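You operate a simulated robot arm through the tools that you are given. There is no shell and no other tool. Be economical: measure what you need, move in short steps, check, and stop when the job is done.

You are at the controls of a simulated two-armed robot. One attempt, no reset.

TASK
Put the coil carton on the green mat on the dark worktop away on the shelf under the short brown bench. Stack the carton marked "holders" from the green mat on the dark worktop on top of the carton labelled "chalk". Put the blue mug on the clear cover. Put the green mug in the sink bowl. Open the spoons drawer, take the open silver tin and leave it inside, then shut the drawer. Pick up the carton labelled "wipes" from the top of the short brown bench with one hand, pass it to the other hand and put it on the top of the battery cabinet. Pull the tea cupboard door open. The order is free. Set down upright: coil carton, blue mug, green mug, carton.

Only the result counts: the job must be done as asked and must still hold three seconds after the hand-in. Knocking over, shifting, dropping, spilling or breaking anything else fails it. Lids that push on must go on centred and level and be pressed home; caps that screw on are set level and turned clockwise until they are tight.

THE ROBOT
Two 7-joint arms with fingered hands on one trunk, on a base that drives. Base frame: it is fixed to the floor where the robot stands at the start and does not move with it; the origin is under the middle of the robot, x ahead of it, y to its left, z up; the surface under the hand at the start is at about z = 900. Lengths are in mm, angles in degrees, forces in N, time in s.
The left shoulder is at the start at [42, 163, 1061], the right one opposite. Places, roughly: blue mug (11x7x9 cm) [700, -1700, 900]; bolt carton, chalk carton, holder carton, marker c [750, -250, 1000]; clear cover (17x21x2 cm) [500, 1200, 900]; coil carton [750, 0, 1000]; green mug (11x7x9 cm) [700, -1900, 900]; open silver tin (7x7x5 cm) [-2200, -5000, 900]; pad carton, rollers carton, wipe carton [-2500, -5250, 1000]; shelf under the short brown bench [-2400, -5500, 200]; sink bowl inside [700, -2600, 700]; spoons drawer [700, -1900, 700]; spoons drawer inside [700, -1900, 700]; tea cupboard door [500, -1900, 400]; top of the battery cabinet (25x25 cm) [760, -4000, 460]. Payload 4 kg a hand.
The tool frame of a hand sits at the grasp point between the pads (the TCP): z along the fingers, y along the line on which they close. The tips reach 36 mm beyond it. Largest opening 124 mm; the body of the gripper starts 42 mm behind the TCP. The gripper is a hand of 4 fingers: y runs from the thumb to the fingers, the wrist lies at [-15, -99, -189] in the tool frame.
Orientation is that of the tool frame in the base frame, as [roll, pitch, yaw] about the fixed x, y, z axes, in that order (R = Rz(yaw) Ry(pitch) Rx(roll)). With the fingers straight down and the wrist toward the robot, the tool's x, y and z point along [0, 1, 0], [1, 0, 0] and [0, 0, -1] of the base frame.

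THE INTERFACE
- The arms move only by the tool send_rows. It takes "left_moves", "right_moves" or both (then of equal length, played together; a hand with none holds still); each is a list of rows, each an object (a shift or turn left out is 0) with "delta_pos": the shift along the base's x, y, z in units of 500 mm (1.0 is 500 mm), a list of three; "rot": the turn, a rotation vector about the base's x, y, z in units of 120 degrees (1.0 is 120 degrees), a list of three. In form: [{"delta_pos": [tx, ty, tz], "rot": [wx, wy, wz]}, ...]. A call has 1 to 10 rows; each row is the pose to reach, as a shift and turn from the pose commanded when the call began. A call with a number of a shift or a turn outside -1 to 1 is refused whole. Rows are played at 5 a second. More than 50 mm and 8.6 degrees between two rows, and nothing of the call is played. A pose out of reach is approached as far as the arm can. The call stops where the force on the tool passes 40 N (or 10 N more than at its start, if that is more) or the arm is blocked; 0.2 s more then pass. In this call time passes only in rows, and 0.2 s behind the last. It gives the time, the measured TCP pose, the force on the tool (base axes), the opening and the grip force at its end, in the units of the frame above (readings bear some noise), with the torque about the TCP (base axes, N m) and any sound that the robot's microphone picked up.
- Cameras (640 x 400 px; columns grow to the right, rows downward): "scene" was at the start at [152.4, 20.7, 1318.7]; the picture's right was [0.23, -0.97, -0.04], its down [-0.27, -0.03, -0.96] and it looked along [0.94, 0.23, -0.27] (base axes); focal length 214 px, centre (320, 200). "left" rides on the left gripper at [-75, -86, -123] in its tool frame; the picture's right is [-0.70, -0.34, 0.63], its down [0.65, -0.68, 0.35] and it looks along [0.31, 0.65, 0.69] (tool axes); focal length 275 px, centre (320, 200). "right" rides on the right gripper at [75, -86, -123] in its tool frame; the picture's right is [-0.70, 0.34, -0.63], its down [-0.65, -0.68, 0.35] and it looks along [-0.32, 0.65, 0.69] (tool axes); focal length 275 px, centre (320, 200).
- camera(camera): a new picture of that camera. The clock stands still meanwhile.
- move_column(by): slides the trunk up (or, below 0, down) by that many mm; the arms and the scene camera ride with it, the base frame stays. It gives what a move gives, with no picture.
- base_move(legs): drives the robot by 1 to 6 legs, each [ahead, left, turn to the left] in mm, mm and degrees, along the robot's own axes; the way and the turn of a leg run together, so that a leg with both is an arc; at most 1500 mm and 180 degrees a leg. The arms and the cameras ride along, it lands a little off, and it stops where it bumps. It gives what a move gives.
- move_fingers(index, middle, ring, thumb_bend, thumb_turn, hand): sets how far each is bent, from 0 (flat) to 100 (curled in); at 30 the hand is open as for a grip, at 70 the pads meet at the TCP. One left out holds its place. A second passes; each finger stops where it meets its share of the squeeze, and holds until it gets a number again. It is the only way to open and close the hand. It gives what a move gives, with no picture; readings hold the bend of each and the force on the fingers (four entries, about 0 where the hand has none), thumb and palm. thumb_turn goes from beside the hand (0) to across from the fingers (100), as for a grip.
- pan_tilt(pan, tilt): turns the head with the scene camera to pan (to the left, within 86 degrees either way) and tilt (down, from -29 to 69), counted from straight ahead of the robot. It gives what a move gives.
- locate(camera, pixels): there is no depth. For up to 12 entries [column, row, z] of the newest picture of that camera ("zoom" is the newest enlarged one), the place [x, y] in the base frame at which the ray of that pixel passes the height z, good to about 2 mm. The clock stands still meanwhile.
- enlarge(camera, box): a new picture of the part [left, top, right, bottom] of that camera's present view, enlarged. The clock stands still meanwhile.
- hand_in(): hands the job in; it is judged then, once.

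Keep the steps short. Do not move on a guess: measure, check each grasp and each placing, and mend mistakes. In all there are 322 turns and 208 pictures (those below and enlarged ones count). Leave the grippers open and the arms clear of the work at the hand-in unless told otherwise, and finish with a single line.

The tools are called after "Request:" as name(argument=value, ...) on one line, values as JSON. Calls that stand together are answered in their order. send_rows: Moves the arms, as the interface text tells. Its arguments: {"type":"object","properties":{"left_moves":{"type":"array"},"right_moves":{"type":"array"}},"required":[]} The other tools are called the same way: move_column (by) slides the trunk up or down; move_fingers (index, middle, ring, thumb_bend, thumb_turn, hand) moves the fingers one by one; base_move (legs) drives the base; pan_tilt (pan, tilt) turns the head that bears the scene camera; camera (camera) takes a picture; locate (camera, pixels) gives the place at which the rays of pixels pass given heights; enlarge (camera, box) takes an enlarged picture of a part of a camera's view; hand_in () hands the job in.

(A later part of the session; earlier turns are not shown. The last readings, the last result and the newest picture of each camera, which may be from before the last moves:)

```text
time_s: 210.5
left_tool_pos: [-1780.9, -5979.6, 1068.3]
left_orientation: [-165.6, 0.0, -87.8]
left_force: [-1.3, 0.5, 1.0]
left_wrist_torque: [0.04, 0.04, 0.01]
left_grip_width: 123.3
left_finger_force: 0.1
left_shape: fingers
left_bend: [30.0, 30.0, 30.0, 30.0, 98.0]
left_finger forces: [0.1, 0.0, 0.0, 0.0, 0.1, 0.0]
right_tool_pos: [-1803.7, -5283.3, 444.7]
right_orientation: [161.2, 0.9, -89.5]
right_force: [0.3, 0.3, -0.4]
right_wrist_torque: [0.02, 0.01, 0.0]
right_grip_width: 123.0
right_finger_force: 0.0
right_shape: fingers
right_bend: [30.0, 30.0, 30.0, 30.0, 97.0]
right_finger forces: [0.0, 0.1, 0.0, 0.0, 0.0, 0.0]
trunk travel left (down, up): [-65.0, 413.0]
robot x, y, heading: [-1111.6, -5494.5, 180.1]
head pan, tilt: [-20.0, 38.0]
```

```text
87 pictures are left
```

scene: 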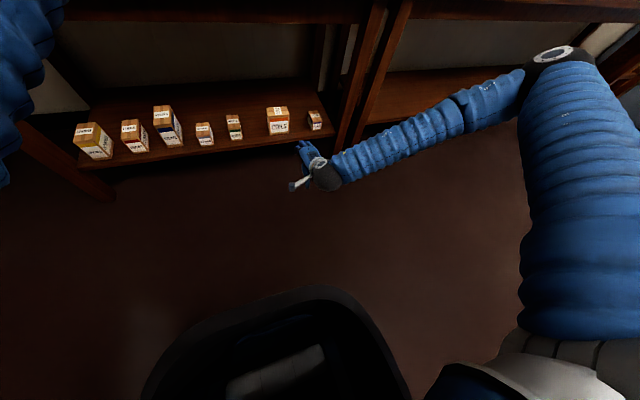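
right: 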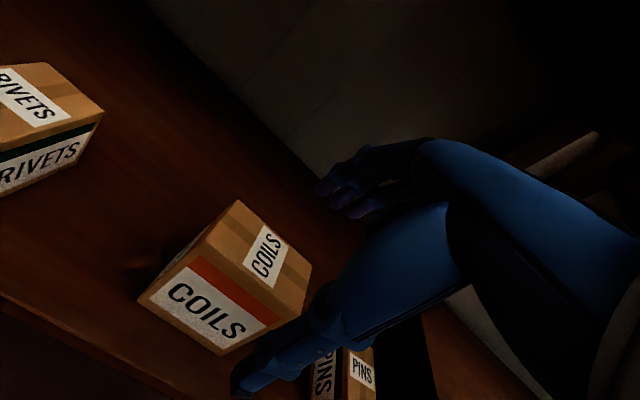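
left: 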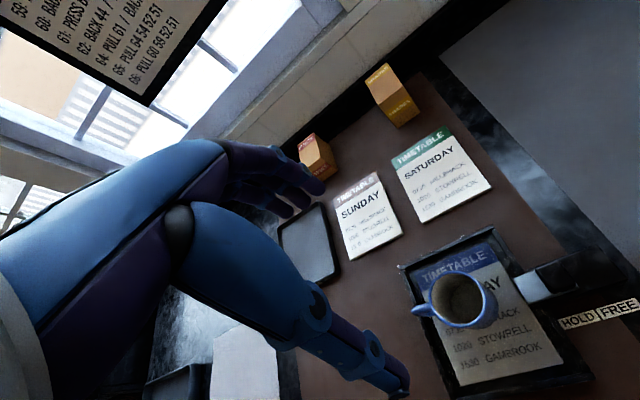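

Coil carton stands upright on the shelf. Now up again: trunk +250 and the right hand up, levelled.

Request:
move_column(by=250)

Request:
send_rows(right_moves=[{"delta_pos": [0, 0, 0.09], "rot": [0, -0.03, 0]}, {"delta_pos": [0, 0, 0.18], "rot": [0, -0.06, 0]}, {"delta_pos": [0, 0, 0.27], "rot": [0, -0.09, 0]}, {"delta_pos": [0, 0, 0.36], "rot": [0, -0.12, 0]}, {"delta_pos": [0, 0, 0.45], "rot": [0, -0.155, 0]}, {"delta_pos": [0, 0, 0.54], "rot": [0, -0.155, 0]}, {"delta_pos": [0, 0, 0.63], "rot": [0, -0.155, 0]}, {"delta_pos": [0, 0, 0.72], "rot": [0, -0.155, 0]}, {"delta_pos": [0, 0, 0.81], "rot": [0, -0.155, 0]}, {"delta_pos": [0, 0, 0.9], "rot": [0, -0.155, 0]}], left_moves=[{"delta_pos": [-0.05, 0.03, 0.0]}, {"delta_pos": [-0.1, 0.06, 0.0]}, {"delta_pos": [-0.15, 0.09, 0.0]}, {"delta_pos": [-0.2, 0.12, 0.0]}, {"delta_pos": [-0.25, 0.15, 0.0]}, {"delta_pos": [-0.3, 0.18, 0.0], "rot": [0, -0.03, 0]}, {"delta_pos": [-0.35, 0.21, 0.0], "rot": [0, -0.06, 0]}, {"delta_pos": [-0.4, 0.24, 0.0], "rot": [0, -0.09, 0]}, {"delta_pos": [-0.4, 0.27, 0.0], "rot": [0, -0.12, 0]}, {"delta_pos": [-0.4, 0.3, 0.0], "rot": [0, -0.12, 0]}])

Request:
pan_tilt(pan=0, tilt=25)

Request:
camera(camera="scene")

```text
time_s: 213.1
left_tool_pos: [-1782.9, -5978.6, 1317.7]
left_orientation: [-165.7, 0.0, -87.8]
left_force: [-0.6, 0.4, -0.1]
left_wrist_torque: [0.01, 0.02, -0.01]
left_grip_width: 123.2
left_finger_force: 0.1
left_shape: fingers
left_bend: [30.0, 30.0, 30.0, 30.0, 98.0]
left_finger forces: [0.0, 0.0, 0.0, 0.0, 0.1, 0.1]
right_tool_pos: [-1831.9, -5282.7, 791.8]
right_orientation: [153.6, 0.9, -89.6]
right_force: [-0.1, 0.0, 0.5]
right_wrist_torque: [-0.01, 0.0, 0.0]
right_grip_width: 123.1
right_finger_force: 0.1
right_shape: fingers
right_bend: [30.0, 30.0, 30.0, 30.0, 97.0]
right_finger forces: [0.0, 0.0, 0.0, 0.0, 0.0, 0.0]
trunk travel left (down, up): [-315.0, 163.0]
robot x, y, heading: [-1109.6, -5491.4, 179.9]
head pan, tilt: [-20.0, 38.0]
```

```text
time_s: 215.3
left_tool_pos: [-1980.9, -5827.8, 1319.8]
left_orientation: [-151.1, -0.5, -87.8]
left_force: [0.5, -0.6, -0.1]
left_wrist_torque: [0.0, 0.01, 0.01]
left_grip_width: 123.3
left_finger_force: 0.1
left_shape: fingers
left_bend: [30.0, 30.0, 30.0, 30.0, 98.0]
left_finger forces: [0.0, 0.0, 0.0, 0.0, 0.0, 0.0]
right_tool_pos: [-1829.1, -5281.6, 1241.0]
right_orientation: [172.1, 0.8, -89.4]
right_force: [0.5, 0.2, 0.1]
right_wrist_torque: [0.01, 0.0, -0.02]
right_grip_width: 123.1
right_finger_force: 0.0
right_shape: fingers
right_bend: [30.0, 30.0, 30.0, 30.0, 97.0]
right_finger forces: [0.1, 0.0, 0.1, 0.0, 0.0, 0.1]
trunk travel left (down, up): [-315.0, 163.0]
robot x, y, heading: [-1115.4, -5495.2, 179.6]
head pan, tilt: [-20.0, 38.0]
```

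```text
time_s: 216.1
left_tool_pos: [-1981.2, -5827.2, 1319.4]
left_orientation: [-151.2, -0.6, -88.0]
left_force: [0.2, 0.3, 0.1]
left_wrist_torque: [0.0, 0.0, 0.0]
left_grip_width: 123.5
left_finger_force: 0.1
left_shape: fingers
left_bend: [30.0, 30.0, 30.0, 30.0, 98.0]
left_finger forces: [0.0, 0.0, 0.0, 0.0, 0.0, 0.1]
right_tool_pos: [-1830.9, -5282.0, 1241.4]
right_orientation: [172.2, 0.8, -89.5]
right_force: [-0.4, -0.1, 0.4]
right_wrist_torque: [-0.01, -0.01, -0.02]
right_grip_width: 123.5
right_finger_force: 0.1
right_shape: fingers
right_bend: [30.0, 30.0, 30.0, 30.0, 97.0]
right_finger forces: [0.1, 0.0, 0.0, 0.1, 0.1, 0.0]
trunk travel left (down, up): [-315.0, 163.0]
robot x, y, heading: [-1108.2, -5490.5, 179.7]
head pan, tilt: [0.0, 25.0]
```

```text
86 pictures are left
```

scene: 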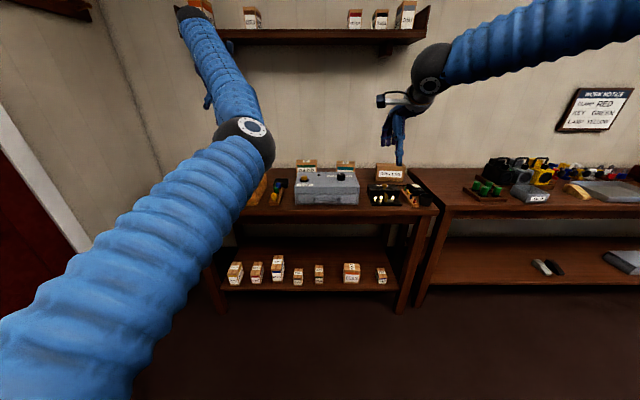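

I level both hands and drive ahead 250 mm to view the wipes carton from above with the right camera.

Request:
send_rows(right_moves=[{"delta_pos": [0, 0, 0], "rot": [0, -0.03, 0]}, {"delta_pos": [0, 0, 0.02], "rot": [0, -0.065, 0]}, {"delta_pos": [0, 0, 0.04], "rot": [0, -0.065, 0]}, {"delta_pos": [0, 0, 0.06], "rot": [0, -0.065, 0]}], left_moves=[{"rot": [0, 0.06, 0]}, {"rot": [0, 0.12, 0]}, {"rot": [0, 0.18, 0]}, {"rot": [0, 0.24, 0]}])

Request:
base_move(legs=[[250, 0, 0]])

Request:
camera(camera="right")

Request:
camera(camera="scene")

```text
time_s: 217.1
left_tool_pos: [-1981.8, -5828.9, 1319.5]
left_orientation: [179.9, 0.5, -87.9]
left_force: [0.7, 0.4, -0.3]
left_wrist_torque: [0.02, 0.01, 0.02]
left_grip_width: 122.9
left_finger_force: 0.2
left_shape: fingers
left_bend: [30.0, 30.0, 30.0, 30.0, 98.0]
left_finger forces: [0.0, 0.1, 0.1, 0.0, 0.0, 0.0]
right_tool_pos: [-1830.7, -5283.0, 1271.9]
right_orientation: [180.0, 0.7, -89.3]
right_force: [0.2, -0.4, 0.2]
right_wrist_torque: [0.0, 0.0, -0.01]
right_grip_width: 123.3
right_finger_force: 0.0
right_shape: fingers
right_bend: [30.0, 30.0, 30.0, 30.0, 97.0]
right_finger forces: [0.0, 0.0, 0.0, 0.0, 0.0, 0.0]
trunk travel left (down, up): [-315.0, 163.0]
robot x, y, heading: [-1112.4, -5493.7, 179.9]
head pan, tilt: [0.0, 25.0]
```

```text
time_s: 219.0
left_tool_pos: [-2235.8, -5830.4, 1317.8]
left_orientation: [-179.8, 0.5, -87.6]
left_force: [-0.2, 0.4, -1.0]
left_wrist_torque: [0.03, 0.0, 0.0]
left_grip_width: 123.4
left_finger_force: 0.0
left_shape: fingers
left_bend: [30.0, 30.0, 30.0, 30.0, 98.0]
left_finger forces: [0.0, 0.0, 0.0, 0.0, 0.1, 0.0]
right_tool_pos: [-2086.1, -5285.1, 1271.6]
right_orientation: [180.0, 0.7, -89.1]
right_force: [-0.3, -0.6, -0.7]
right_wrist_torque: [-0.03, 0.02, -0.03]
right_grip_width: 123.2
right_finger_force: 0.0
right_shape: fingers
right_bend: [30.0, 30.0, 30.0, 30.0, 97.0]
right_finger forces: [0.0, 0.1, 0.0, 0.0, 0.0, 0.1]
trunk travel left (down, up): [-315.0, 163.0]
robot x, y, heading: [-1366.2, -5489.8, -179.8]
head pan, tilt: [0.0, 25.0]
```

```text
85 pictures are left
```

right: 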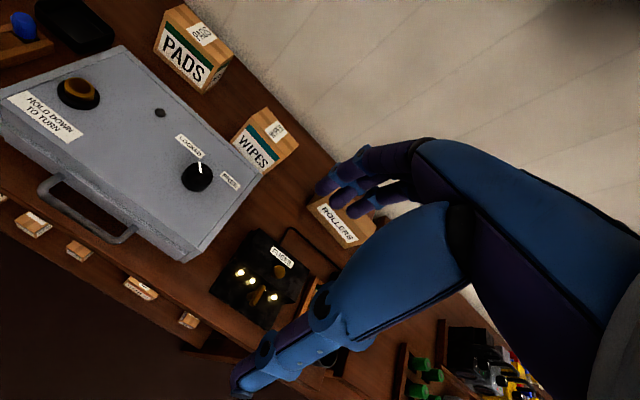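

```text
84 pictures are left
```

scene: 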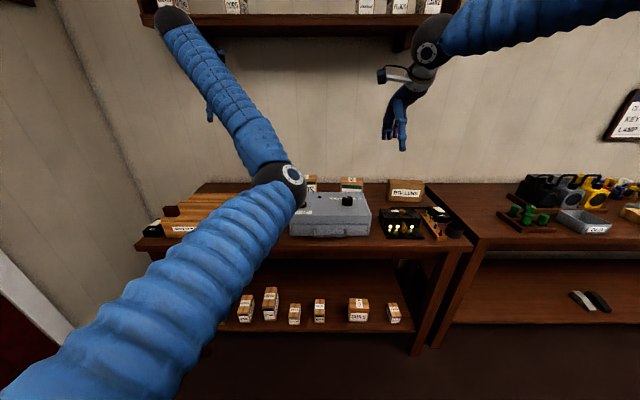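

Request:
enlarge(camera="right", box=[210, 90, 330, 190])

```text
4.00 times, centred on (270, 140) of right
```

zoom: 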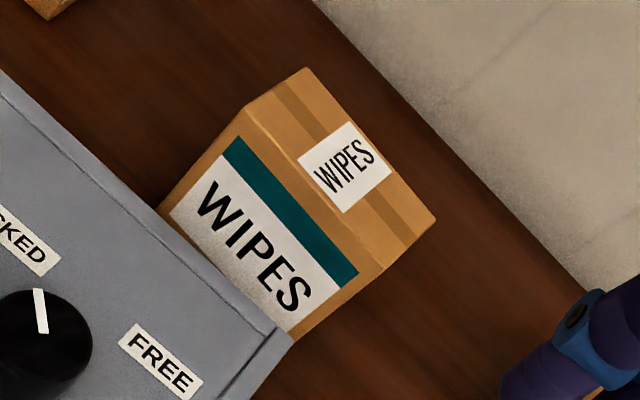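

Request:
locate(camera="zoom", pixels=[[158, 208, 860], [158, 208, 890], [297, 338, 860], [297, 338, 890], [244, 105, 960], [244, 105, 1000], [383, 268, 960], [383, 268, 1000], [436, 219, 960], [436, 219, 1000], [306, 67, 960], [306, 67, 1000]])

Request:
locate(camera="scene", pixels=[[339, 179, 960], [339, 179, 1000], [364, 179, 960], [364, 179, 1000], [340, 188, 960], [390, 181, 960], [391, 202, 870], [470, 245, 870], [405, 238, 870], [424, 241, 870]])

```text
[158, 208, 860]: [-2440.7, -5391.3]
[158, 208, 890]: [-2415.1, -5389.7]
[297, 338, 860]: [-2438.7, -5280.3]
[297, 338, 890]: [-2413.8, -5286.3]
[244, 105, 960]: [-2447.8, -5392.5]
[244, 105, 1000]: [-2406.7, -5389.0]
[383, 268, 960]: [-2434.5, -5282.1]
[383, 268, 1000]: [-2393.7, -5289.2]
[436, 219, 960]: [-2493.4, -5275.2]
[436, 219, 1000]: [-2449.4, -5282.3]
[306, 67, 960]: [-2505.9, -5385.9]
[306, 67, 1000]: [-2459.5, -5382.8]
```

```text
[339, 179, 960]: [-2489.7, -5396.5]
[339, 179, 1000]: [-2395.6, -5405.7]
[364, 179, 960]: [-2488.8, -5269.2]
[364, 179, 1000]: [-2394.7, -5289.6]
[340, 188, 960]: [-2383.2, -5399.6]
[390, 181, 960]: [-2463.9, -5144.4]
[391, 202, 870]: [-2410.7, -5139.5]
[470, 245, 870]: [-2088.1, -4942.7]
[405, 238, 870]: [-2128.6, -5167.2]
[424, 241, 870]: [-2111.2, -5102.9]
```

Request:
enlarge(camera="scene", box=[290, 165, 480, 265])

```text
3.37 times, centred on (385, 215) of scene
```

zoom: 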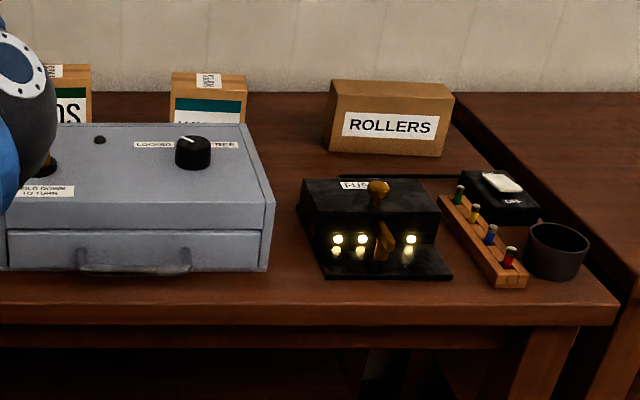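

Request:
locate(camera="zoom", pixels=[[172, 91, 960], [172, 91, 980], [246, 95, 960], [246, 95, 980], [531, 272, 860], [557, 280, 860], [588, 240, 910], [526, 228, 910], [557, 223, 910], [557, 252, 910], [614, 307, 860]])

```text
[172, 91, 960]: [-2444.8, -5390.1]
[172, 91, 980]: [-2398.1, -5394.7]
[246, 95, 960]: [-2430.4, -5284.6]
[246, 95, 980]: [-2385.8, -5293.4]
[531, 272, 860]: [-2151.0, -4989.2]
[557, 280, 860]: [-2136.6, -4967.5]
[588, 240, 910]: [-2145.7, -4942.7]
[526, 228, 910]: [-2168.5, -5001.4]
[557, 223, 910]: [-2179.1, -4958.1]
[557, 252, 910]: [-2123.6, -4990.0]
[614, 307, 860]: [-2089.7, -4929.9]
```

WIPES: centre (−2469,−5334), 109×61×100, top 960, bench 860. I pull the left hand back a bit, drive ahead 225 mm, and bring the right hand over the right half of the carton.

Request:
send_rows(left_moves=[{"delta_pos": [0.08, 0.0, -0.03]}, {"delta_pos": [0.16, 0.0, -0.06]}, {"delta_pos": [0.24, 0.0, -0.1]}, {"delta_pos": [0.3, 0.0, -0.14]}])

Request:
base_move(legs=[[225, 0, 0]])

Request:
send_rows(right_moves=[{"delta_pos": [-0.04, -0.01, -0.08], "rot": [0, 0, -0.02]}, {"delta_pos": [-0.08, -0.02, -0.16], "rot": [0, 0, -0.04]}, {"delta_pos": [-0.12, -0.03, -0.22], "rot": [0, 0, -0.07]}, {"delta_pos": [-0.2, -0.04, -0.24], "rot": [0, 0, -0.07]}, {"delta_pos": [-0.28, -0.05, -0.26], "rot": [0, 0, -0.07]}])

Request:
camera(camera="right")

```text
time_s: 220.0
left_tool_pos: [-2114.4, -5848.9, 1240.7]
left_orientation: [-180.0, 0.5, -87.6]
left_force: [0.0, -0.7, 0.5]
left_wrist_torque: [0.02, -0.03, 0.01]
left_grip_width: 123.1
left_finger_force: 0.0
left_shape: fingers
left_bend: [30.0, 30.0, 30.0, 30.0, 98.0]
left_finger forces: [0.1, 0.1, 0.0, 0.1, 0.0, 0.0]
left hand out of reach, approached as far as the arm can: row 3, 4
right_tool_pos: [-2086.2, -5285.4, 1270.6]
right_orientation: [-180.0, 0.8, -89.2]
right_force: [-0.7, 0.4, -0.4]
right_wrist_torque: [0.0, -0.01, -0.01]
right_grip_width: 123.5
right_finger_force: 0.0
right_shape: fingers
right_bend: [30.0, 30.0, 30.0, 30.0, 97.0]
right_finger forces: [0.1, 0.1, 0.0, 0.1, 0.0, 0.0]
trunk travel left (down, up): [-315.0, 163.0]
robot x, y, heading: [-1363.1, -5493.9, -179.9]
head pan, tilt: [0.0, 25.0]
```

```text
time_s: 221.7
left_tool_pos: [-2342.3, -5847.9, 1241.4]
left_orientation: [-179.9, 0.6, -87.7]
left_force: [-0.3, -0.1, -0.3]
left_wrist_torque: [0.0, -0.01, -0.01]
left_grip_width: 123.1
left_finger_force: 0.0
left_shape: fingers
left_bend: [30.0, 30.0, 30.0, 30.0, 98.0]
left_finger forces: [0.0, 0.1, 0.0, 0.0, 0.1, 0.1]
right_tool_pos: [-2312.6, -5283.5, 1271.2]
right_orientation: [-179.8, 0.8, -89.2]
right_force: [0.6, 0.0, 1.0]
right_wrist_torque: [-0.03, -0.03, 0.01]
right_grip_width: 123.1
right_finger_force: 0.0
right_shape: fingers
right_bend: [30.0, 30.0, 30.0, 30.0, 97.0]
right_finger forces: [0.0, 0.1, 0.1, 0.1, 0.0, 0.0]
trunk travel left (down, up): [-315.0, 163.0]
robot x, y, heading: [-1592.5, -5495.0, -179.9]
head pan, tilt: [0.0, 25.0]
```

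```text
time_s: 222.9
left_tool_pos: [-2343.2, -5846.0, 1240.9]
left_orientation: [-179.9, 0.5, -87.8]
left_force: [0.4, -0.7, 0.0]
left_wrist_torque: [-0.01, -0.04, 0.0]
left_grip_width: 122.8
left_finger_force: 0.0
left_shape: fingers
left_bend: [30.0, 30.0, 30.0, 30.0, 98.0]
left_finger forces: [0.0, 0.0, 0.1, 0.0, 0.0, 0.1]
right_tool_pos: [-2453.0, -5310.1, 1141.6]
right_orientation: [-179.9, 0.6, -97.7]
right_force: [-0.5, 0.8, -0.3]
right_wrist_torque: [0.01, 0.03, -0.03]
right_grip_width: 123.3
right_finger_force: 0.1
right_shape: fingers
right_bend: [30.0, 30.0, 30.0, 30.0, 97.0]
right_finger forces: [0.0, 0.0, 0.0, 0.1, 0.0, 0.1]
trunk travel left (down, up): [-315.0, 163.0]
robot x, y, heading: [-1592.7, -5489.4, 180.2]
head pan, tilt: [0.0, 25.0]
```

```text
81 pictures are left
```

right: 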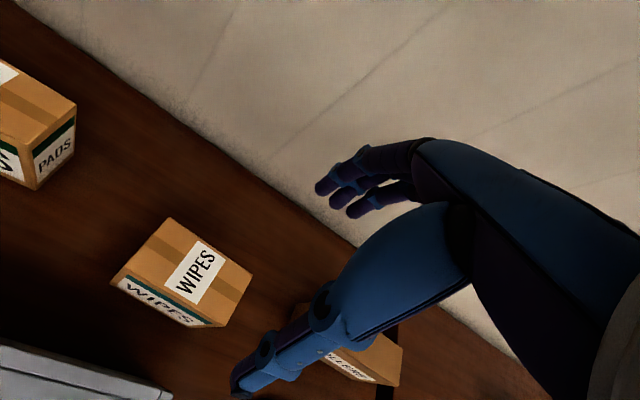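

Request:
locate(camera="right", pixels=[[168, 218, 960], [252, 272, 960], [224, 325, 960], [128, 276, 960], [111, 281, 860], [205, 328, 860], [163, 395, 950], [372, 400, 960]])

```text
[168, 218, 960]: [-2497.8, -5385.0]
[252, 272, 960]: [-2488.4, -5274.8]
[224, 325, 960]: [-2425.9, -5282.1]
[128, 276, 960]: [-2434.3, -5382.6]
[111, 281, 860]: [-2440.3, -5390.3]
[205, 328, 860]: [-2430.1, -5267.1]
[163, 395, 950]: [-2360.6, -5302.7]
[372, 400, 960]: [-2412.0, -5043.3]
```

Carton centre (−2462,−5331). I descend at y≈−5310 to z≈930.

Request:
send_rows(right_moves=[{"delta_pos": [-0.014, 0, -0.09], "rot": [0, 0, 0.02]}, {"delta_pos": [-0.014, 0, -0.18], "rot": [0, 0, 0.02]}, {"delta_pos": [-0.014, 0, -0.27], "rot": [0, 0, 0.02]}, {"delta_pos": [-0.014, 0, -0.34], "rot": [0, 0, 0.02]}, {"delta_pos": [-0.014, 0, -0.4], "rot": [0, 0, 0.02]}, {"delta_pos": [-0.014, 0, -0.424], "rot": [0, 0, 0.02]}])

Request:
camera(camera="right")

Request:
move_fingers(hand="right", index=50, middle=54, ring=55, thumb_bend=53)

```text
time_s: 224.3
left_tool_pos: [-2341.2, -5846.7, 1241.2]
left_orientation: [-180.0, 0.4, -87.7]
left_force: [0.5, -0.1, 0.3]
left_wrist_torque: [-0.03, 0.04, 0.01]
left_grip_width: 123.2
left_finger_force: 0.0
left_shape: fingers
left_bend: [30.0, 30.0, 30.0, 30.0, 98.0]
left_finger forces: [0.1, 0.0, 0.0, 0.0, 0.1, 0.0]
right_tool_pos: [-2459.9, -5308.9, 929.9]
right_orientation: [180.0, 0.7, -95.3]
right_force: [1.0, 0.8, 0.6]
right_wrist_torque: [-0.03, -0.01, 0.0]
right_grip_width: 123.7
right_finger_force: 0.7
right_shape: fingers
right_bend: [30.0, 30.0, 30.0, 30.0, 97.0]
right_finger forces: [0.0, 0.1, 0.1, 0.0, 1.3, 0.0]
trunk travel left (down, up): [-315.0, 163.0]
robot x, y, heading: [-1587.7, -5492.6, 179.8]
head pan, tilt: [0.0, 25.0]
```

```text
80 pictures are left
```

right: 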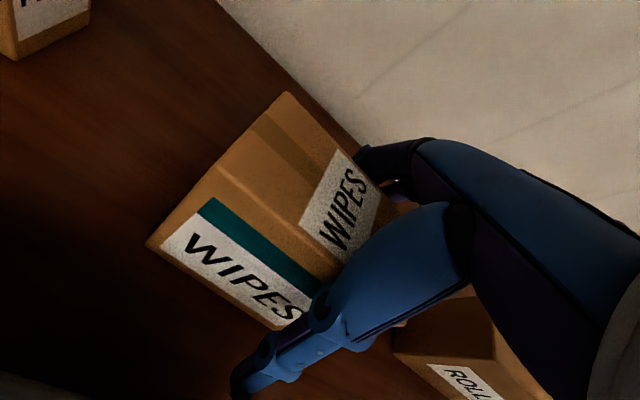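

```text
time_s: 225.3
left_tool_pos: [-2341.6, -5847.2, 1241.8]
left_orientation: [179.9, 0.5, -87.7]
left_force: [0.4, -0.5, -0.1]
left_wrist_torque: [0.01, -0.02, 0.01]
left_grip_width: 123.3
left_finger_force: 0.1
left_shape: fingers
left_bend: [30.0, 30.0, 30.0, 30.0, 98.0]
left_finger forces: [0.0, 0.0, 0.1, 0.0, 0.0, 0.0]
right_tool_pos: [-2459.4, -5309.7, 930.5]
right_orientation: [180.0, 0.7, -95.2]
right_force: [-2.2, 1.6, 9.2]
right_wrist_torque: [0.03, 0.58, -0.03]
right_grip_width: 80.7
right_finger_force: 37.7
right_shape: fingers
right_bend: [44.0, 50.0, 50.0, 47.0, 97.0]
right_finger forces: [27.2, 4.6, 5.8, 0.0, 37.7, 0.0]
trunk travel left (down, up): [-315.0, 163.0]
robot x, y, heading: [-1590.4, -5492.2, -179.9]
head pan, tilt: [0.0, 25.0]
```

Gripped (38 N). I lift 200 mm and drive back 350 mm for the hand-over.

Request:
send_rows(right_moves=[{"delta_pos": [0, 0, 0.02]}, {"delta_pos": [0, 0, 0.07]}, {"delta_pos": [0, 0, 0.15]}, {"delta_pos": [0.03, 0, 0.23]}, {"delta_pos": [0.1, 0, 0.29]}, {"delta_pos": [0.18, 0, 0.33]}, {"delta_pos": [0.26, 0, 0.36]}])

Request:
base_move(legs=[[-400, 0, 0]])

Request:
pan_tilt(pan=-5, tilt=20)

Request:
camera(camera="scene")

Request:
camera(camera="right")

```text
time_s: 226.9
left_tool_pos: [-2339.6, -5848.2, 1242.8]
left_orientation: [179.9, 0.5, -87.7]
left_force: [1.0, 0.0, -0.1]
left_wrist_torque: [0.0, 0.01, 0.0]
left_grip_width: 123.3
left_finger_force: 0.1
left_shape: fingers
left_bend: [30.0, 30.0, 30.0, 30.0, 98.0]
left_finger forces: [0.1, 0.0, 0.0, 0.1, 0.0, 0.0]
right_tool_pos: [-2328.6, -5310.5, 1110.9]
right_orientation: [179.9, 0.7, -95.2]
right_force: [-0.1, 0.3, -2.8]
right_wrist_torque: [0.05, 0.02, -0.01]
right_grip_width: 79.5
right_finger_force: 30.3
right_shape: fingers
right_bend: [44.0, 51.0, 51.0, 47.0, 97.0]
right_finger forces: [20.0, 3.4, 4.9, 0.0, 32.5, 0.1]
trunk travel left (down, up): [-315.0, 163.0]
robot x, y, heading: [-1591.6, -5492.0, -180.0]
head pan, tilt: [0.0, 25.0]
```

```text
time_s: 229.4
left_tool_pos: [-1938.1, -5847.4, 1243.1]
left_orientation: [179.9, 0.5, -87.7]
left_force: [-0.3, 0.1, -0.6]
left_wrist_torque: [-0.03, -0.02, 0.01]
left_grip_width: 123.6
left_finger_force: 0.0
left_shape: fingers
left_bend: [30.0, 30.0, 30.0, 30.0, 98.0]
left_finger forces: [0.0, 0.1, 0.1, 0.0, 0.1, 0.0]
right_tool_pos: [-1927.4, -5310.1, 1110.8]
right_orientation: [179.9, 0.6, -95.1]
right_force: [0.0, 0.1, -0.9]
right_wrist_torque: [0.05, -0.04, -0.01]
right_grip_width: 79.7
right_finger_force: 30.4
right_shape: fingers
right_bend: [44.0, 51.0, 51.0, 47.0, 97.0]
right_finger forces: [20.0, 3.3, 4.8, 0.0, 32.3, 0.0]
trunk travel left (down, up): [-315.0, 163.0]
robot x, y, heading: [-1190.3, -5494.0, -180.0]
head pan, tilt: [0.0, 25.0]
```

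```text
time_s: 230.0
left_tool_pos: [-1938.5, -5846.7, 1243.0]
left_orientation: [-180.0, 0.4, -87.7]
left_force: [0.1, -0.7, -0.1]
left_wrist_torque: [0.0, 0.01, -0.01]
left_grip_width: 123.2
left_finger_force: 0.1
left_shape: fingers
left_bend: [30.0, 30.0, 30.0, 30.0, 98.0]
left_finger forces: [0.0, 0.0, 0.1, 0.0, 0.1, 0.0]
right_tool_pos: [-1928.1, -5310.1, 1109.7]
right_orientation: [-180.0, 0.7, -95.2]
right_force: [-0.7, 0.4, -2.0]
right_wrist_torque: [0.04, 0.01, 0.0]
right_grip_width: 79.5
right_finger_force: 30.2
right_shape: fingers
right_bend: [44.0, 51.0, 51.0, 47.0, 97.0]
right_finger forces: [20.0, 3.5, 4.8, 0.0, 32.3, 0.1]
trunk travel left (down, up): [-315.0, 163.0]
robot x, y, heading: [-1187.7, -5489.7, -180.3]
head pan, tilt: [-5.0, 20.0]
```

```text
79 pictures are left
```

scene: 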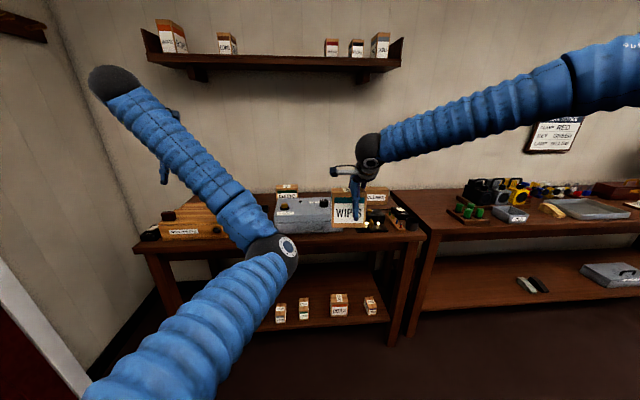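

```text
78 pictures are left
```

right: 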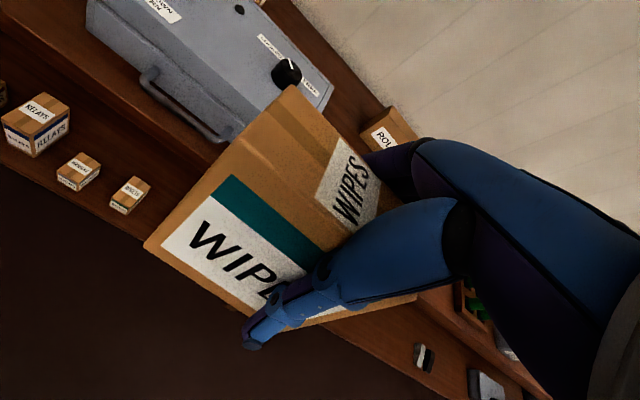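

Request:
enlarge(camera="scene", box=[310, 165, 390, 245])

Request:
enlarge(camera="right", box=[130, 70, 440, 360])

```text
5.00 times, centred on (350, 205) of scene
```

zoom: 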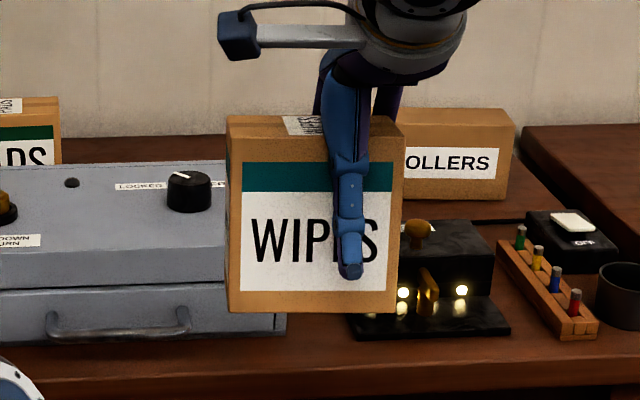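

```text
1.38 times, centred on (285, 215) of right
```

zoom: 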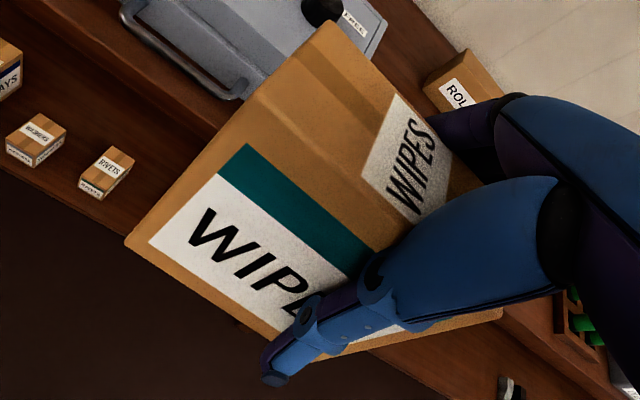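

The carton hangs tilted ≈15° (bottom toward the robot). I turn the hand +15° about y and check.

Request:
send_rows(right_moves=[{"rot": [0, 0.06, 0.02]}, {"rot": [0, 0.125, 0.04]}])

Request:
enlarge(camera="scene", box=[310, 165, 390, 245])

```text
time_s: 230.6
left_tool_pos: [-1939.6, -5847.0, 1241.8]
left_orientation: [-180.0, 0.5, -87.7]
left_force: [0.0, -0.4, -0.2]
left_wrist_torque: [0.03, -0.02, -0.01]
left_grip_width: 123.4
left_finger_force: 0.1
left_shape: fingers
left_bend: [30.0, 30.0, 30.0, 30.0, 98.0]
left_finger forces: [0.1, 0.1, 0.1, 0.0, 0.0, 0.0]
right_tool_pos: [-1928.9, -5309.4, 1109.3]
right_orientation: [164.9, 0.0, -90.5]
right_force: [0.5, -0.7, -1.9]
right_wrist_torque: [0.03, -0.03, -0.01]
right_grip_width: 79.4
right_finger_force: 29.6
right_shape: fingers
right_bend: [44.0, 51.0, 51.0, 47.0, 97.0]
right_finger forces: [19.5, 3.3, 4.8, 0.1, 31.8, 0.1]
trunk travel left (down, up): [-315.0, 163.0]
robot x, y, heading: [-1189.3, -5492.6, -180.0]
head pan, tilt: [-5.0, 20.0]
```

```text
5.00 times, centred on (350, 205) of scene
```

zoom: 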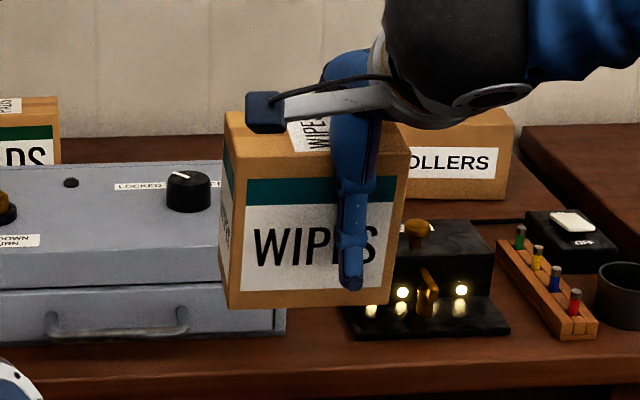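

Level now. For the hand-over the left hand must come from the left, fingers pointing to +y: I turn it +90° about x at a safe distance.

Request:
send_rows(left_moves=[{"delta_pos": [0, 0.02, -0.03], "rot": [0.07, 0, 0]}, {"delta_pos": [0, 0.04, -0.06], "rot": [0.14, 0, 0]}, {"delta_pos": [0, 0.06, -0.09], "rot": [0.21, 0, 0]}, {"delta_pos": [0, 0.08, -0.12], "rot": [0.28, 0, 0]}, {"delta_pos": [0, 0.1, -0.15], "rot": [0.35, 0, 0]}, {"delta_pos": [0, 0.12, -0.18], "rot": [0.42, 0, 0]}, {"delta_pos": [0, 0.14, -0.21], "rot": [0.49, 0, 0]}, {"delta_pos": [0, 0.16, -0.24], "rot": [0.56, 0, 0]}, {"delta_pos": [0, 0.18, -0.27], "rot": [0.63, 0, 0]}, {"delta_pos": [0, 0.2, -0.3], "rot": [0.7, 0, 0]}])

Request:
camera(camera="scene")

```text
time_s: 232.8
left_tool_pos: [-1939.6, -5746.6, 1091.5]
left_orientation: [-157.8, 84.1, -67.6]
left_force: [0.0, 1.2, -0.7]
left_wrist_torque: [-0.02, 0.01, 0.0]
left_grip_width: 123.1
left_finger_force: 0.1
left_shape: fingers
left_bend: [30.0, 30.0, 30.0, 30.0, 97.0]
left_finger forces: [0.0, 0.0, 0.0, 0.1, 0.1, 0.0]
left hand out of reach, approached as far as the arm can: row 1, 2, 3, 4, 5, 6, 7
right_tool_pos: [-1928.5, -5308.5, 1108.6]
right_orientation: [165.0, -0.1, -90.5]
right_force: [-0.2, 0.5, -2.6]
right_wrist_torque: [0.05, -0.03, 0.0]
right_grip_width: 79.2
right_finger_force: 29.2
right_shape: fingers
right_bend: [44.0, 51.0, 51.0, 47.0, 97.0]
right_finger forces: [19.4, 3.2, 4.8, 0.1, 31.6, 0.0]
trunk travel left (down, up): [-315.0, 163.0]
robot x, y, heading: [-1190.1, -5489.1, -179.9]
head pan, tilt: [-5.0, 20.0]
```

```text
74 pictures are left
```

scene: 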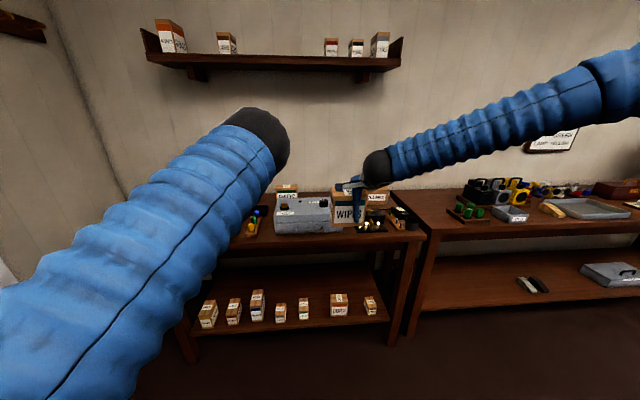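

Left hand now points to +y. I finish the turn and approach to y≈−5450, in line with the carton.

Request:
send_rows(left_moves=[{"delta_pos": [0.004, 0.08, -0.01], "rot": [0.02, 0, 0]}, {"delta_pos": [0.008, 0.16, -0.02], "rot": [0.045, 0, 0]}, {"delta_pos": [0.012, 0.24, -0.03], "rot": [0.045, 0, 0]}, {"delta_pos": [0.016, 0.32, -0.04], "rot": [0.045, 0, 0]}, {"delta_pos": [0.016, 0.4, -0.04], "rot": [0.045, 0, 0]}, {"delta_pos": [0.016, 0.48, -0.04], "rot": [0.045, 0, 0]}, {"delta_pos": [0.016, 0.55, -0.04], "rot": [0.045, 0, 0]}])

Request:
camera(camera="scene")

Request:
camera(camera="left")

```text
time_s: 234.4
left_tool_pos: [-2016.7, -5616.7, 1059.8]
left_orientation: [-97.0, 87.8, -7.0]
left_force: [-0.4, 1.0, 0.1]
left_wrist_torque: [-0.01, -0.03, -0.03]
left_grip_width: 123.4
left_finger_force: 0.2
left_shape: fingers
left_bend: [30.0, 30.0, 30.0, 30.0, 97.0]
left_finger forces: [0.0, 0.0, 0.1, 0.0, 0.1, 0.1]
left hand out of reach, approached as far as the arm can: row 3, 4, 5, 6, 7
right_tool_pos: [-1928.9, -5310.2, 1108.9]
right_orientation: [165.1, -0.1, -90.4]
right_force: [0.6, -0.5, -1.9]
right_wrist_torque: [0.07, -0.01, 0.0]
right_grip_width: 79.3
right_finger_force: 29.2
right_shape: fingers
right_bend: [44.0, 51.0, 51.0, 47.0, 97.0]
right_finger forces: [19.3, 3.1, 4.7, 0.0, 31.5, 0.1]
trunk travel left (down, up): [-315.0, 163.0]
robot x, y, heading: [-1187.4, -5492.4, -179.9]
head pan, tilt: [-5.0, 20.0]
```

```text
73 pictures are left
```

scene: 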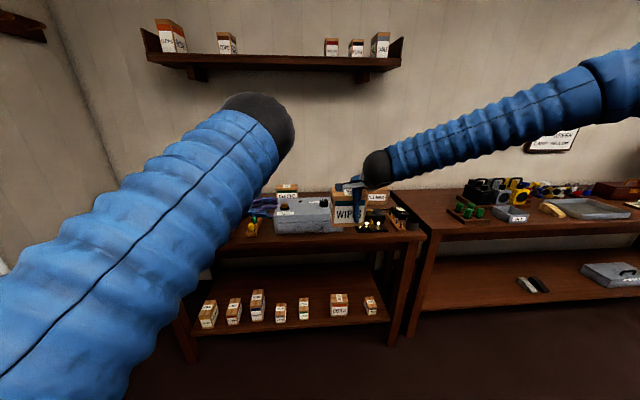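

```text
72 pictures are left
```

left: 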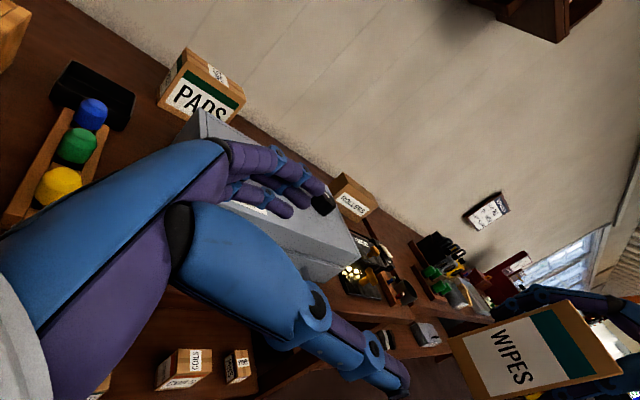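

The left arm is too cramped there. I move the carton 120 mm forward with the right hand and bring the left along.

Request:
send_rows(right_moves=[{"delta_pos": [-0.06, 0, 0]}, {"delta_pos": [-0.12, 0, 0]}, {"delta_pos": [-0.18, 0, 0]}, {"delta_pos": [-0.25, 0, 0]}], left_moves=[{"delta_pos": [-0.06, 0, 0]}, {"delta_pos": [-0.12, 0, 0]}, {"delta_pos": [-0.18, 0, 0]}, {"delta_pos": [-0.25, 0, 0]}])

Request:
camera(camera="left")

```text
time_s: 235.4
left_tool_pos: [-2139.6, -5620.1, 1057.0]
left_orientation: [-93.8, 87.5, -3.8]
left_force: [-0.3, -0.7, 0.5]
left_wrist_torque: [0.02, 0.04, 0.0]
left_grip_width: 123.3
left_finger_force: 0.1
left_shape: fingers
left_bend: [30.0, 30.0, 30.0, 30.0, 97.0]
left_finger forces: [0.0, 0.1, 0.1, 0.0, 0.0, 0.0]
right_tool_pos: [-2057.2, -5310.2, 1107.4]
right_orientation: [165.2, 0.0, -90.5]
right_force: [-0.1, 0.8, -3.2]
right_wrist_torque: [0.05, -0.06, 0.0]
right_grip_width: 79.4
right_finger_force: 29.1
right_shape: fingers
right_bend: [44.0, 51.0, 51.0, 47.0, 97.0]
right_finger forces: [19.5, 3.2, 4.7, 0.0, 31.4, 0.0]
trunk travel left (down, up): [-315.0, 163.0]
robot x, y, heading: [-1186.9, -5492.0, -180.1]
head pan, tilt: [-5.0, 20.0]
```

```text
71 pictures are left
```

left: 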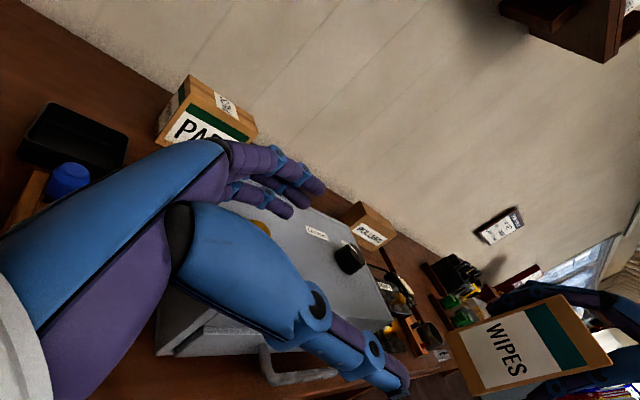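

The left hand stops near y≈−5620 in this posture. I test whether it reaches x≈−2060 at y≈−5620 (bringing the carton to it instead).

Request:
send_rows(left_moves=[{"delta_pos": [0, -0.07, 0]}, {"delta_pos": [0, -0.14, 0]}, {"delta_pos": [0, -0.21, 0]}, {"delta_pos": [0, -0.28, 0]}])

Request:
camera(camera="scene")

```text
time_s: 236.4
left_tool_pos: [-2137.2, -5760.4, 1059.5]
left_orientation: [-95.4, 87.6, -5.5]
left_force: [-0.7, 0.2, -0.2]
left_wrist_torque: [0.0, 0.01, -0.01]
left_grip_width: 123.4
left_finger_force: 0.0
left_shape: fingers
left_bend: [30.0, 30.0, 30.0, 30.0, 97.0]
left_finger forces: [0.0, 0.0, 0.1, 0.0, 0.0, 0.0]
right_tool_pos: [-2056.8, -5309.6, 1110.3]
right_orientation: [165.1, 0.0, -90.5]
right_force: [0.1, -0.2, -1.7]
right_wrist_torque: [0.09, -0.02, 0.03]
right_grip_width: 79.4
right_finger_force: 29.2
right_shape: fingers
right_bend: [44.0, 51.0, 51.0, 47.0, 97.0]
right_finger forces: [19.5, 3.2, 4.7, 0.0, 31.4, 0.0]
trunk travel left (down, up): [-315.0, 163.0]
robot x, y, heading: [-1192.6, -5492.7, 180.1]
head pan, tilt: [-5.0, 20.0]
```

```text
70 pictures are left
```

scene: 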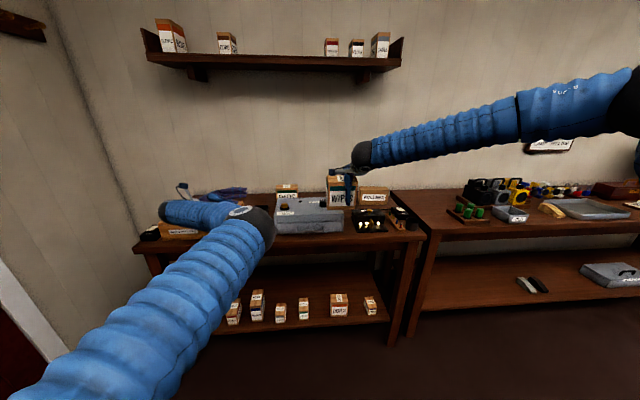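

Commanded pose equals the achieved one, so that was only a local limit. I approach along y at this x.

Request:
send_rows(left_moves=[{"delta_pos": [0, 0.08, 0.01]}, {"delta_pos": [0, 0.16, 0.02]}, {"delta_pos": [0, 0.24, 0.03]}, {"delta_pos": [0, 0.32, 0.03]}, {"delta_pos": [0, 0.4, 0.03]}, {"delta_pos": [0, 0.48, 0.03]}])

Request:
camera(camera="scene")

```text
time_s: 237.8
left_tool_pos: [-2145.3, -5528.7, 1070.8]
left_orientation: [-92.5, 87.6, -2.4]
left_force: [-0.6, 0.4, 0.1]
left_wrist_torque: [-0.01, -0.01, -0.02]
left_grip_width: 123.3
left_finger_force: 0.1
left_shape: fingers
left_bend: [30.0, 30.0, 30.0, 30.0, 98.0]
left_finger forces: [0.0, 0.1, 0.0, 0.0, 0.0, 0.0]
left hand out of reach, approached as far as the arm can: row 6
right_tool_pos: [-2056.8, -5309.8, 1109.4]
right_orientation: [165.1, -0.1, -90.5]
right_force: [-0.4, -0.2, -2.2]
right_wrist_torque: [0.06, -0.03, -0.04]
right_grip_width: 79.2
right_finger_force: 28.8
right_shape: fingers
right_bend: [44.0, 51.0, 51.0, 47.0, 97.0]
right_finger forces: [19.3, 3.2, 4.6, 0.0, 31.2, 0.0]
trunk travel left (down, up): [-315.0, 163.0]
robot x, y, heading: [-1187.0, -5489.8, -180.1]
head pan, tilt: [-5.0, 20.0]
```

```text
69 pictures are left
```

scene: 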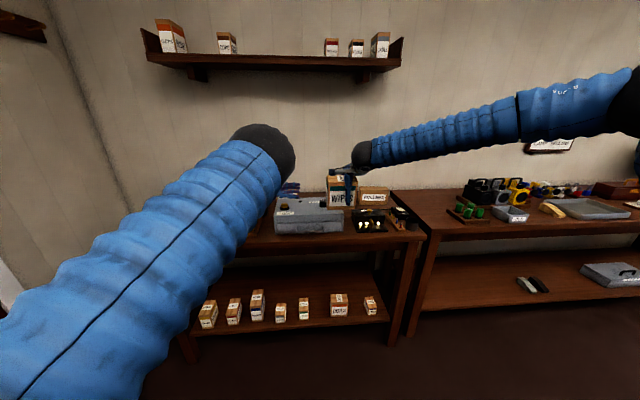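

I back the left hand off, bring the right hand with the carton to y≈−5500, x≈−2080, where the left can reach.

Request:
send_rows(left_moves=[{"delta_pos": [0.02, -0.08, 0]}, {"delta_pos": [0.05, -0.16, 0]}, {"delta_pos": [0.09, -0.24, 0]}, {"delta_pos": [0.13, -0.3, 0]}, {"delta_pos": [0.13, -0.34, 0]}], right_moves=[{"delta_pos": [-0.01, -0.08, 0]}, {"delta_pos": [-0.02, -0.16, 0]}, {"delta_pos": [-0.03, -0.24, 0]}, {"delta_pos": [-0.04, -0.32, 0]}, {"delta_pos": [-0.046, -0.38, 0]}])

Request:
camera(camera="left")

Request:
camera(camera="scene")

```text
time_s: 239.0
left_tool_pos: [-2077.5, -5699.6, 1073.2]
left_orientation: [-91.7, 87.7, -1.6]
left_force: [-0.3, 0.7, 0.1]
left_wrist_torque: [-0.02, 0.02, -0.01]
left_grip_width: 123.3
left_finger_force: 0.0
left_shape: fingers
left_bend: [30.0, 30.0, 30.0, 30.0, 98.0]
left_finger forces: [0.0, 0.0, 0.0, 0.0, 0.0, 0.0]
right_tool_pos: [-2052.6, -5403.6, 1110.7]
right_orientation: [164.9, -0.1, -90.5]
right_force: [0.0, 0.6, -2.2]
right_wrist_torque: [0.05, -0.05, 0.0]
right_grip_width: 79.1
right_finger_force: 29.0
right_shape: fingers
right_bend: [44.0, 51.0, 51.0, 47.0, 97.0]
right_finger forces: [19.2, 3.2, 4.5, 0.0, 31.0, 0.1]
right hand out of reach, approached as far as the arm can: row 3, 4, 5
trunk travel left (down, up): [-315.0, 163.0]
robot x, y, heading: [-1188.3, -5493.8, -179.9]
head pan, tilt: [-5.0, 20.0]
```

```text
68 pictures are left
```

left: 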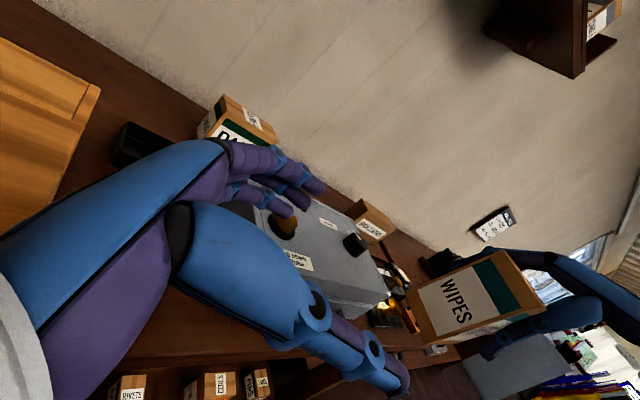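

```text
67 pictures are left
```

scene: 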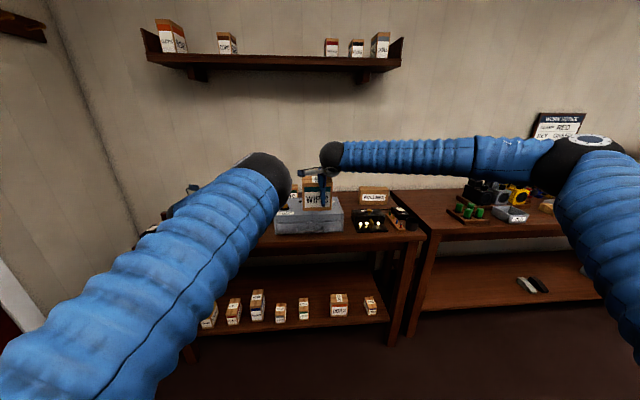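

The right hand too has an inner limit; farther forward is freer. I go to x≈−2140, y≈−5467 with the right.

Request:
send_rows(right_moves=[{"delta_pos": [-0.08, 0, 0]}, {"delta_pos": [-0.17, -0.03, 0]}, {"delta_pos": [-0.18, -0.1, 0]}, {"delta_pos": [-0.18, -0.14, 0]}], left_moves=[{"delta_pos": [-0.06, 0, 0]}, {"delta_pos": [-0.126, 0, 0]}, {"delta_pos": [-0.126, 0.02, 0]}, {"delta_pos": [-0.126, 0.04, 0]}])

Request:
camera(camera="left")

```text
time_s: 240.0
left_tool_pos: [-2143.1, -5678.6, 1074.6]
left_orientation: [-92.9, 87.8, -2.8]
left_force: [-0.4, 0.0, 0.9]
left_wrist_torque: [0.01, -0.02, -0.01]
left_grip_width: 123.4
left_finger_force: 0.0
left_shape: fingers
left_bend: [30.0, 30.0, 30.0, 30.0, 98.0]
left_finger forces: [0.0, 0.0, 0.1, 0.0, 0.0, 0.0]
right_tool_pos: [-2086.1, -5379.7, 1115.3]
right_orientation: [165.0, 0.0, -90.5]
right_force: [0.3, -0.2, -1.5]
right_wrist_torque: [0.03, 0.02, 0.01]
right_grip_width: 79.3
right_finger_force: 28.8
right_shape: fingers
right_bend: [44.0, 51.0, 52.0, 47.0, 97.0]
right_finger forces: [19.1, 3.0, 4.6, 0.0, 30.8, 0.1]
right hand out of reach, approached as far as the arm can: row 1, 2, 3, 4
trunk travel left (down, up): [-315.0, 163.0]
robot x, y, heading: [-1191.4, -5493.3, -179.7]
head pan, tilt: [-5.0, 20.0]
```

```text
66 pictures are left
```

left: 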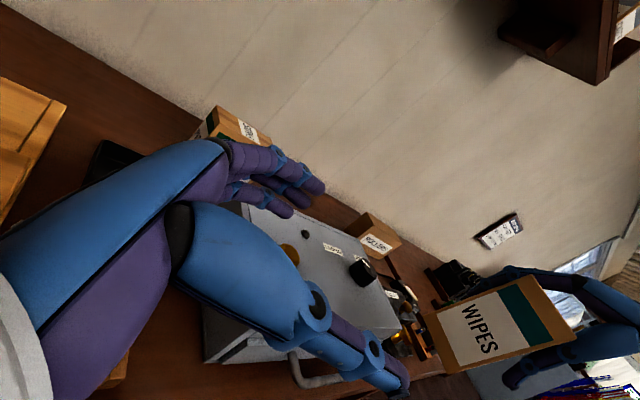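

The wrists want to be turned inward. I yaw the right hand +30° (carton with it) and the left likewise, then approach along the carton's long axis.

Request:
send_rows(right_moves=[{"delta_pos": [-0.02, -0.02, 0], "rot": [0, 0, 0.065]}, {"delta_pos": [-0.04, -0.05, 0], "rot": [0, 0, 0.13]}, {"delta_pos": [-0.08, -0.08, -0.01], "rot": [0, 0, 0.19]}, {"delta_pos": [-0.1, -0.1, -0.01], "rot": [0, 0, 0.25]}], left_moves=[{"delta_pos": [0.02, 0, 0], "rot": [0, 0, 0.065]}, {"delta_pos": [0.04, 0.01, 0], "rot": [0, 0, 0.13]}, {"delta_pos": [0.06, 0.03, 0], "rot": [0, 0, 0.19]}, {"delta_pos": [0.08, 0.06, 0], "rot": [0, 0, 0.25]}])

Request:
camera(camera="left")

Request:
camera(camera="scene")

```text
time_s: 241.0
left_tool_pos: [-2120.2, -5680.5, 1070.9]
left_orientation: [-94.0, 87.7, 26.0]
left_force: [0.3, -0.2, -0.7]
left_wrist_torque: [0.0, -0.03, -0.01]
left_grip_width: 123.6
left_finger_force: 0.1
left_shape: fingers
left_bend: [30.0, 30.0, 30.0, 30.0, 98.0]
left_finger forces: [0.0, 0.1, 0.1, 0.0, 0.0, 0.1]
left hand out of reach, approached as far as the arm can: row 4
right_tool_pos: [-2107.1, -5407.3, 1111.5]
right_orientation: [165.0, -0.1, -60.4]
right_force: [0.4, -0.3, -1.3]
right_wrist_torque: [0.04, 0.02, -0.02]
right_grip_width: 79.0
right_finger_force: 28.9
right_shape: fingers
right_bend: [44.0, 51.0, 52.0, 47.0, 97.0]
right_finger forces: [18.8, 3.1, 4.6, 0.0, 30.5, 0.0]
right hand out of reach, approached as far as the arm can: row 2, 3, 4
trunk travel left (down, up): [-315.0, 163.0]
robot x, y, heading: [-1189.8, -5493.4, -180.0]
head pan, tilt: [-5.0, 20.0]
```

```text
65 pictures are left
```

left: 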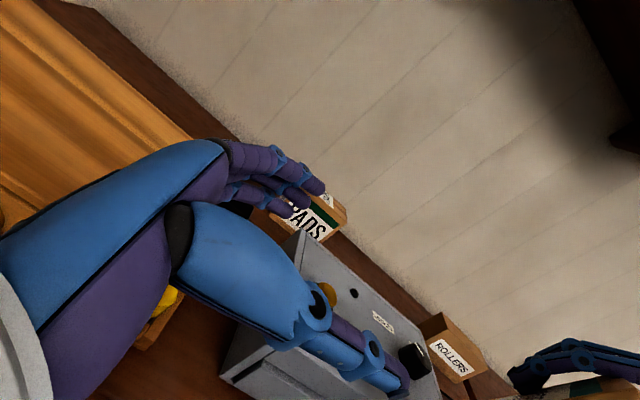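

```text
64 pictures are left
```

scene: 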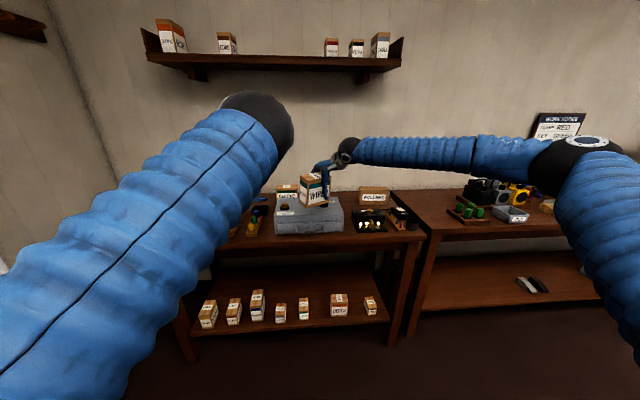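

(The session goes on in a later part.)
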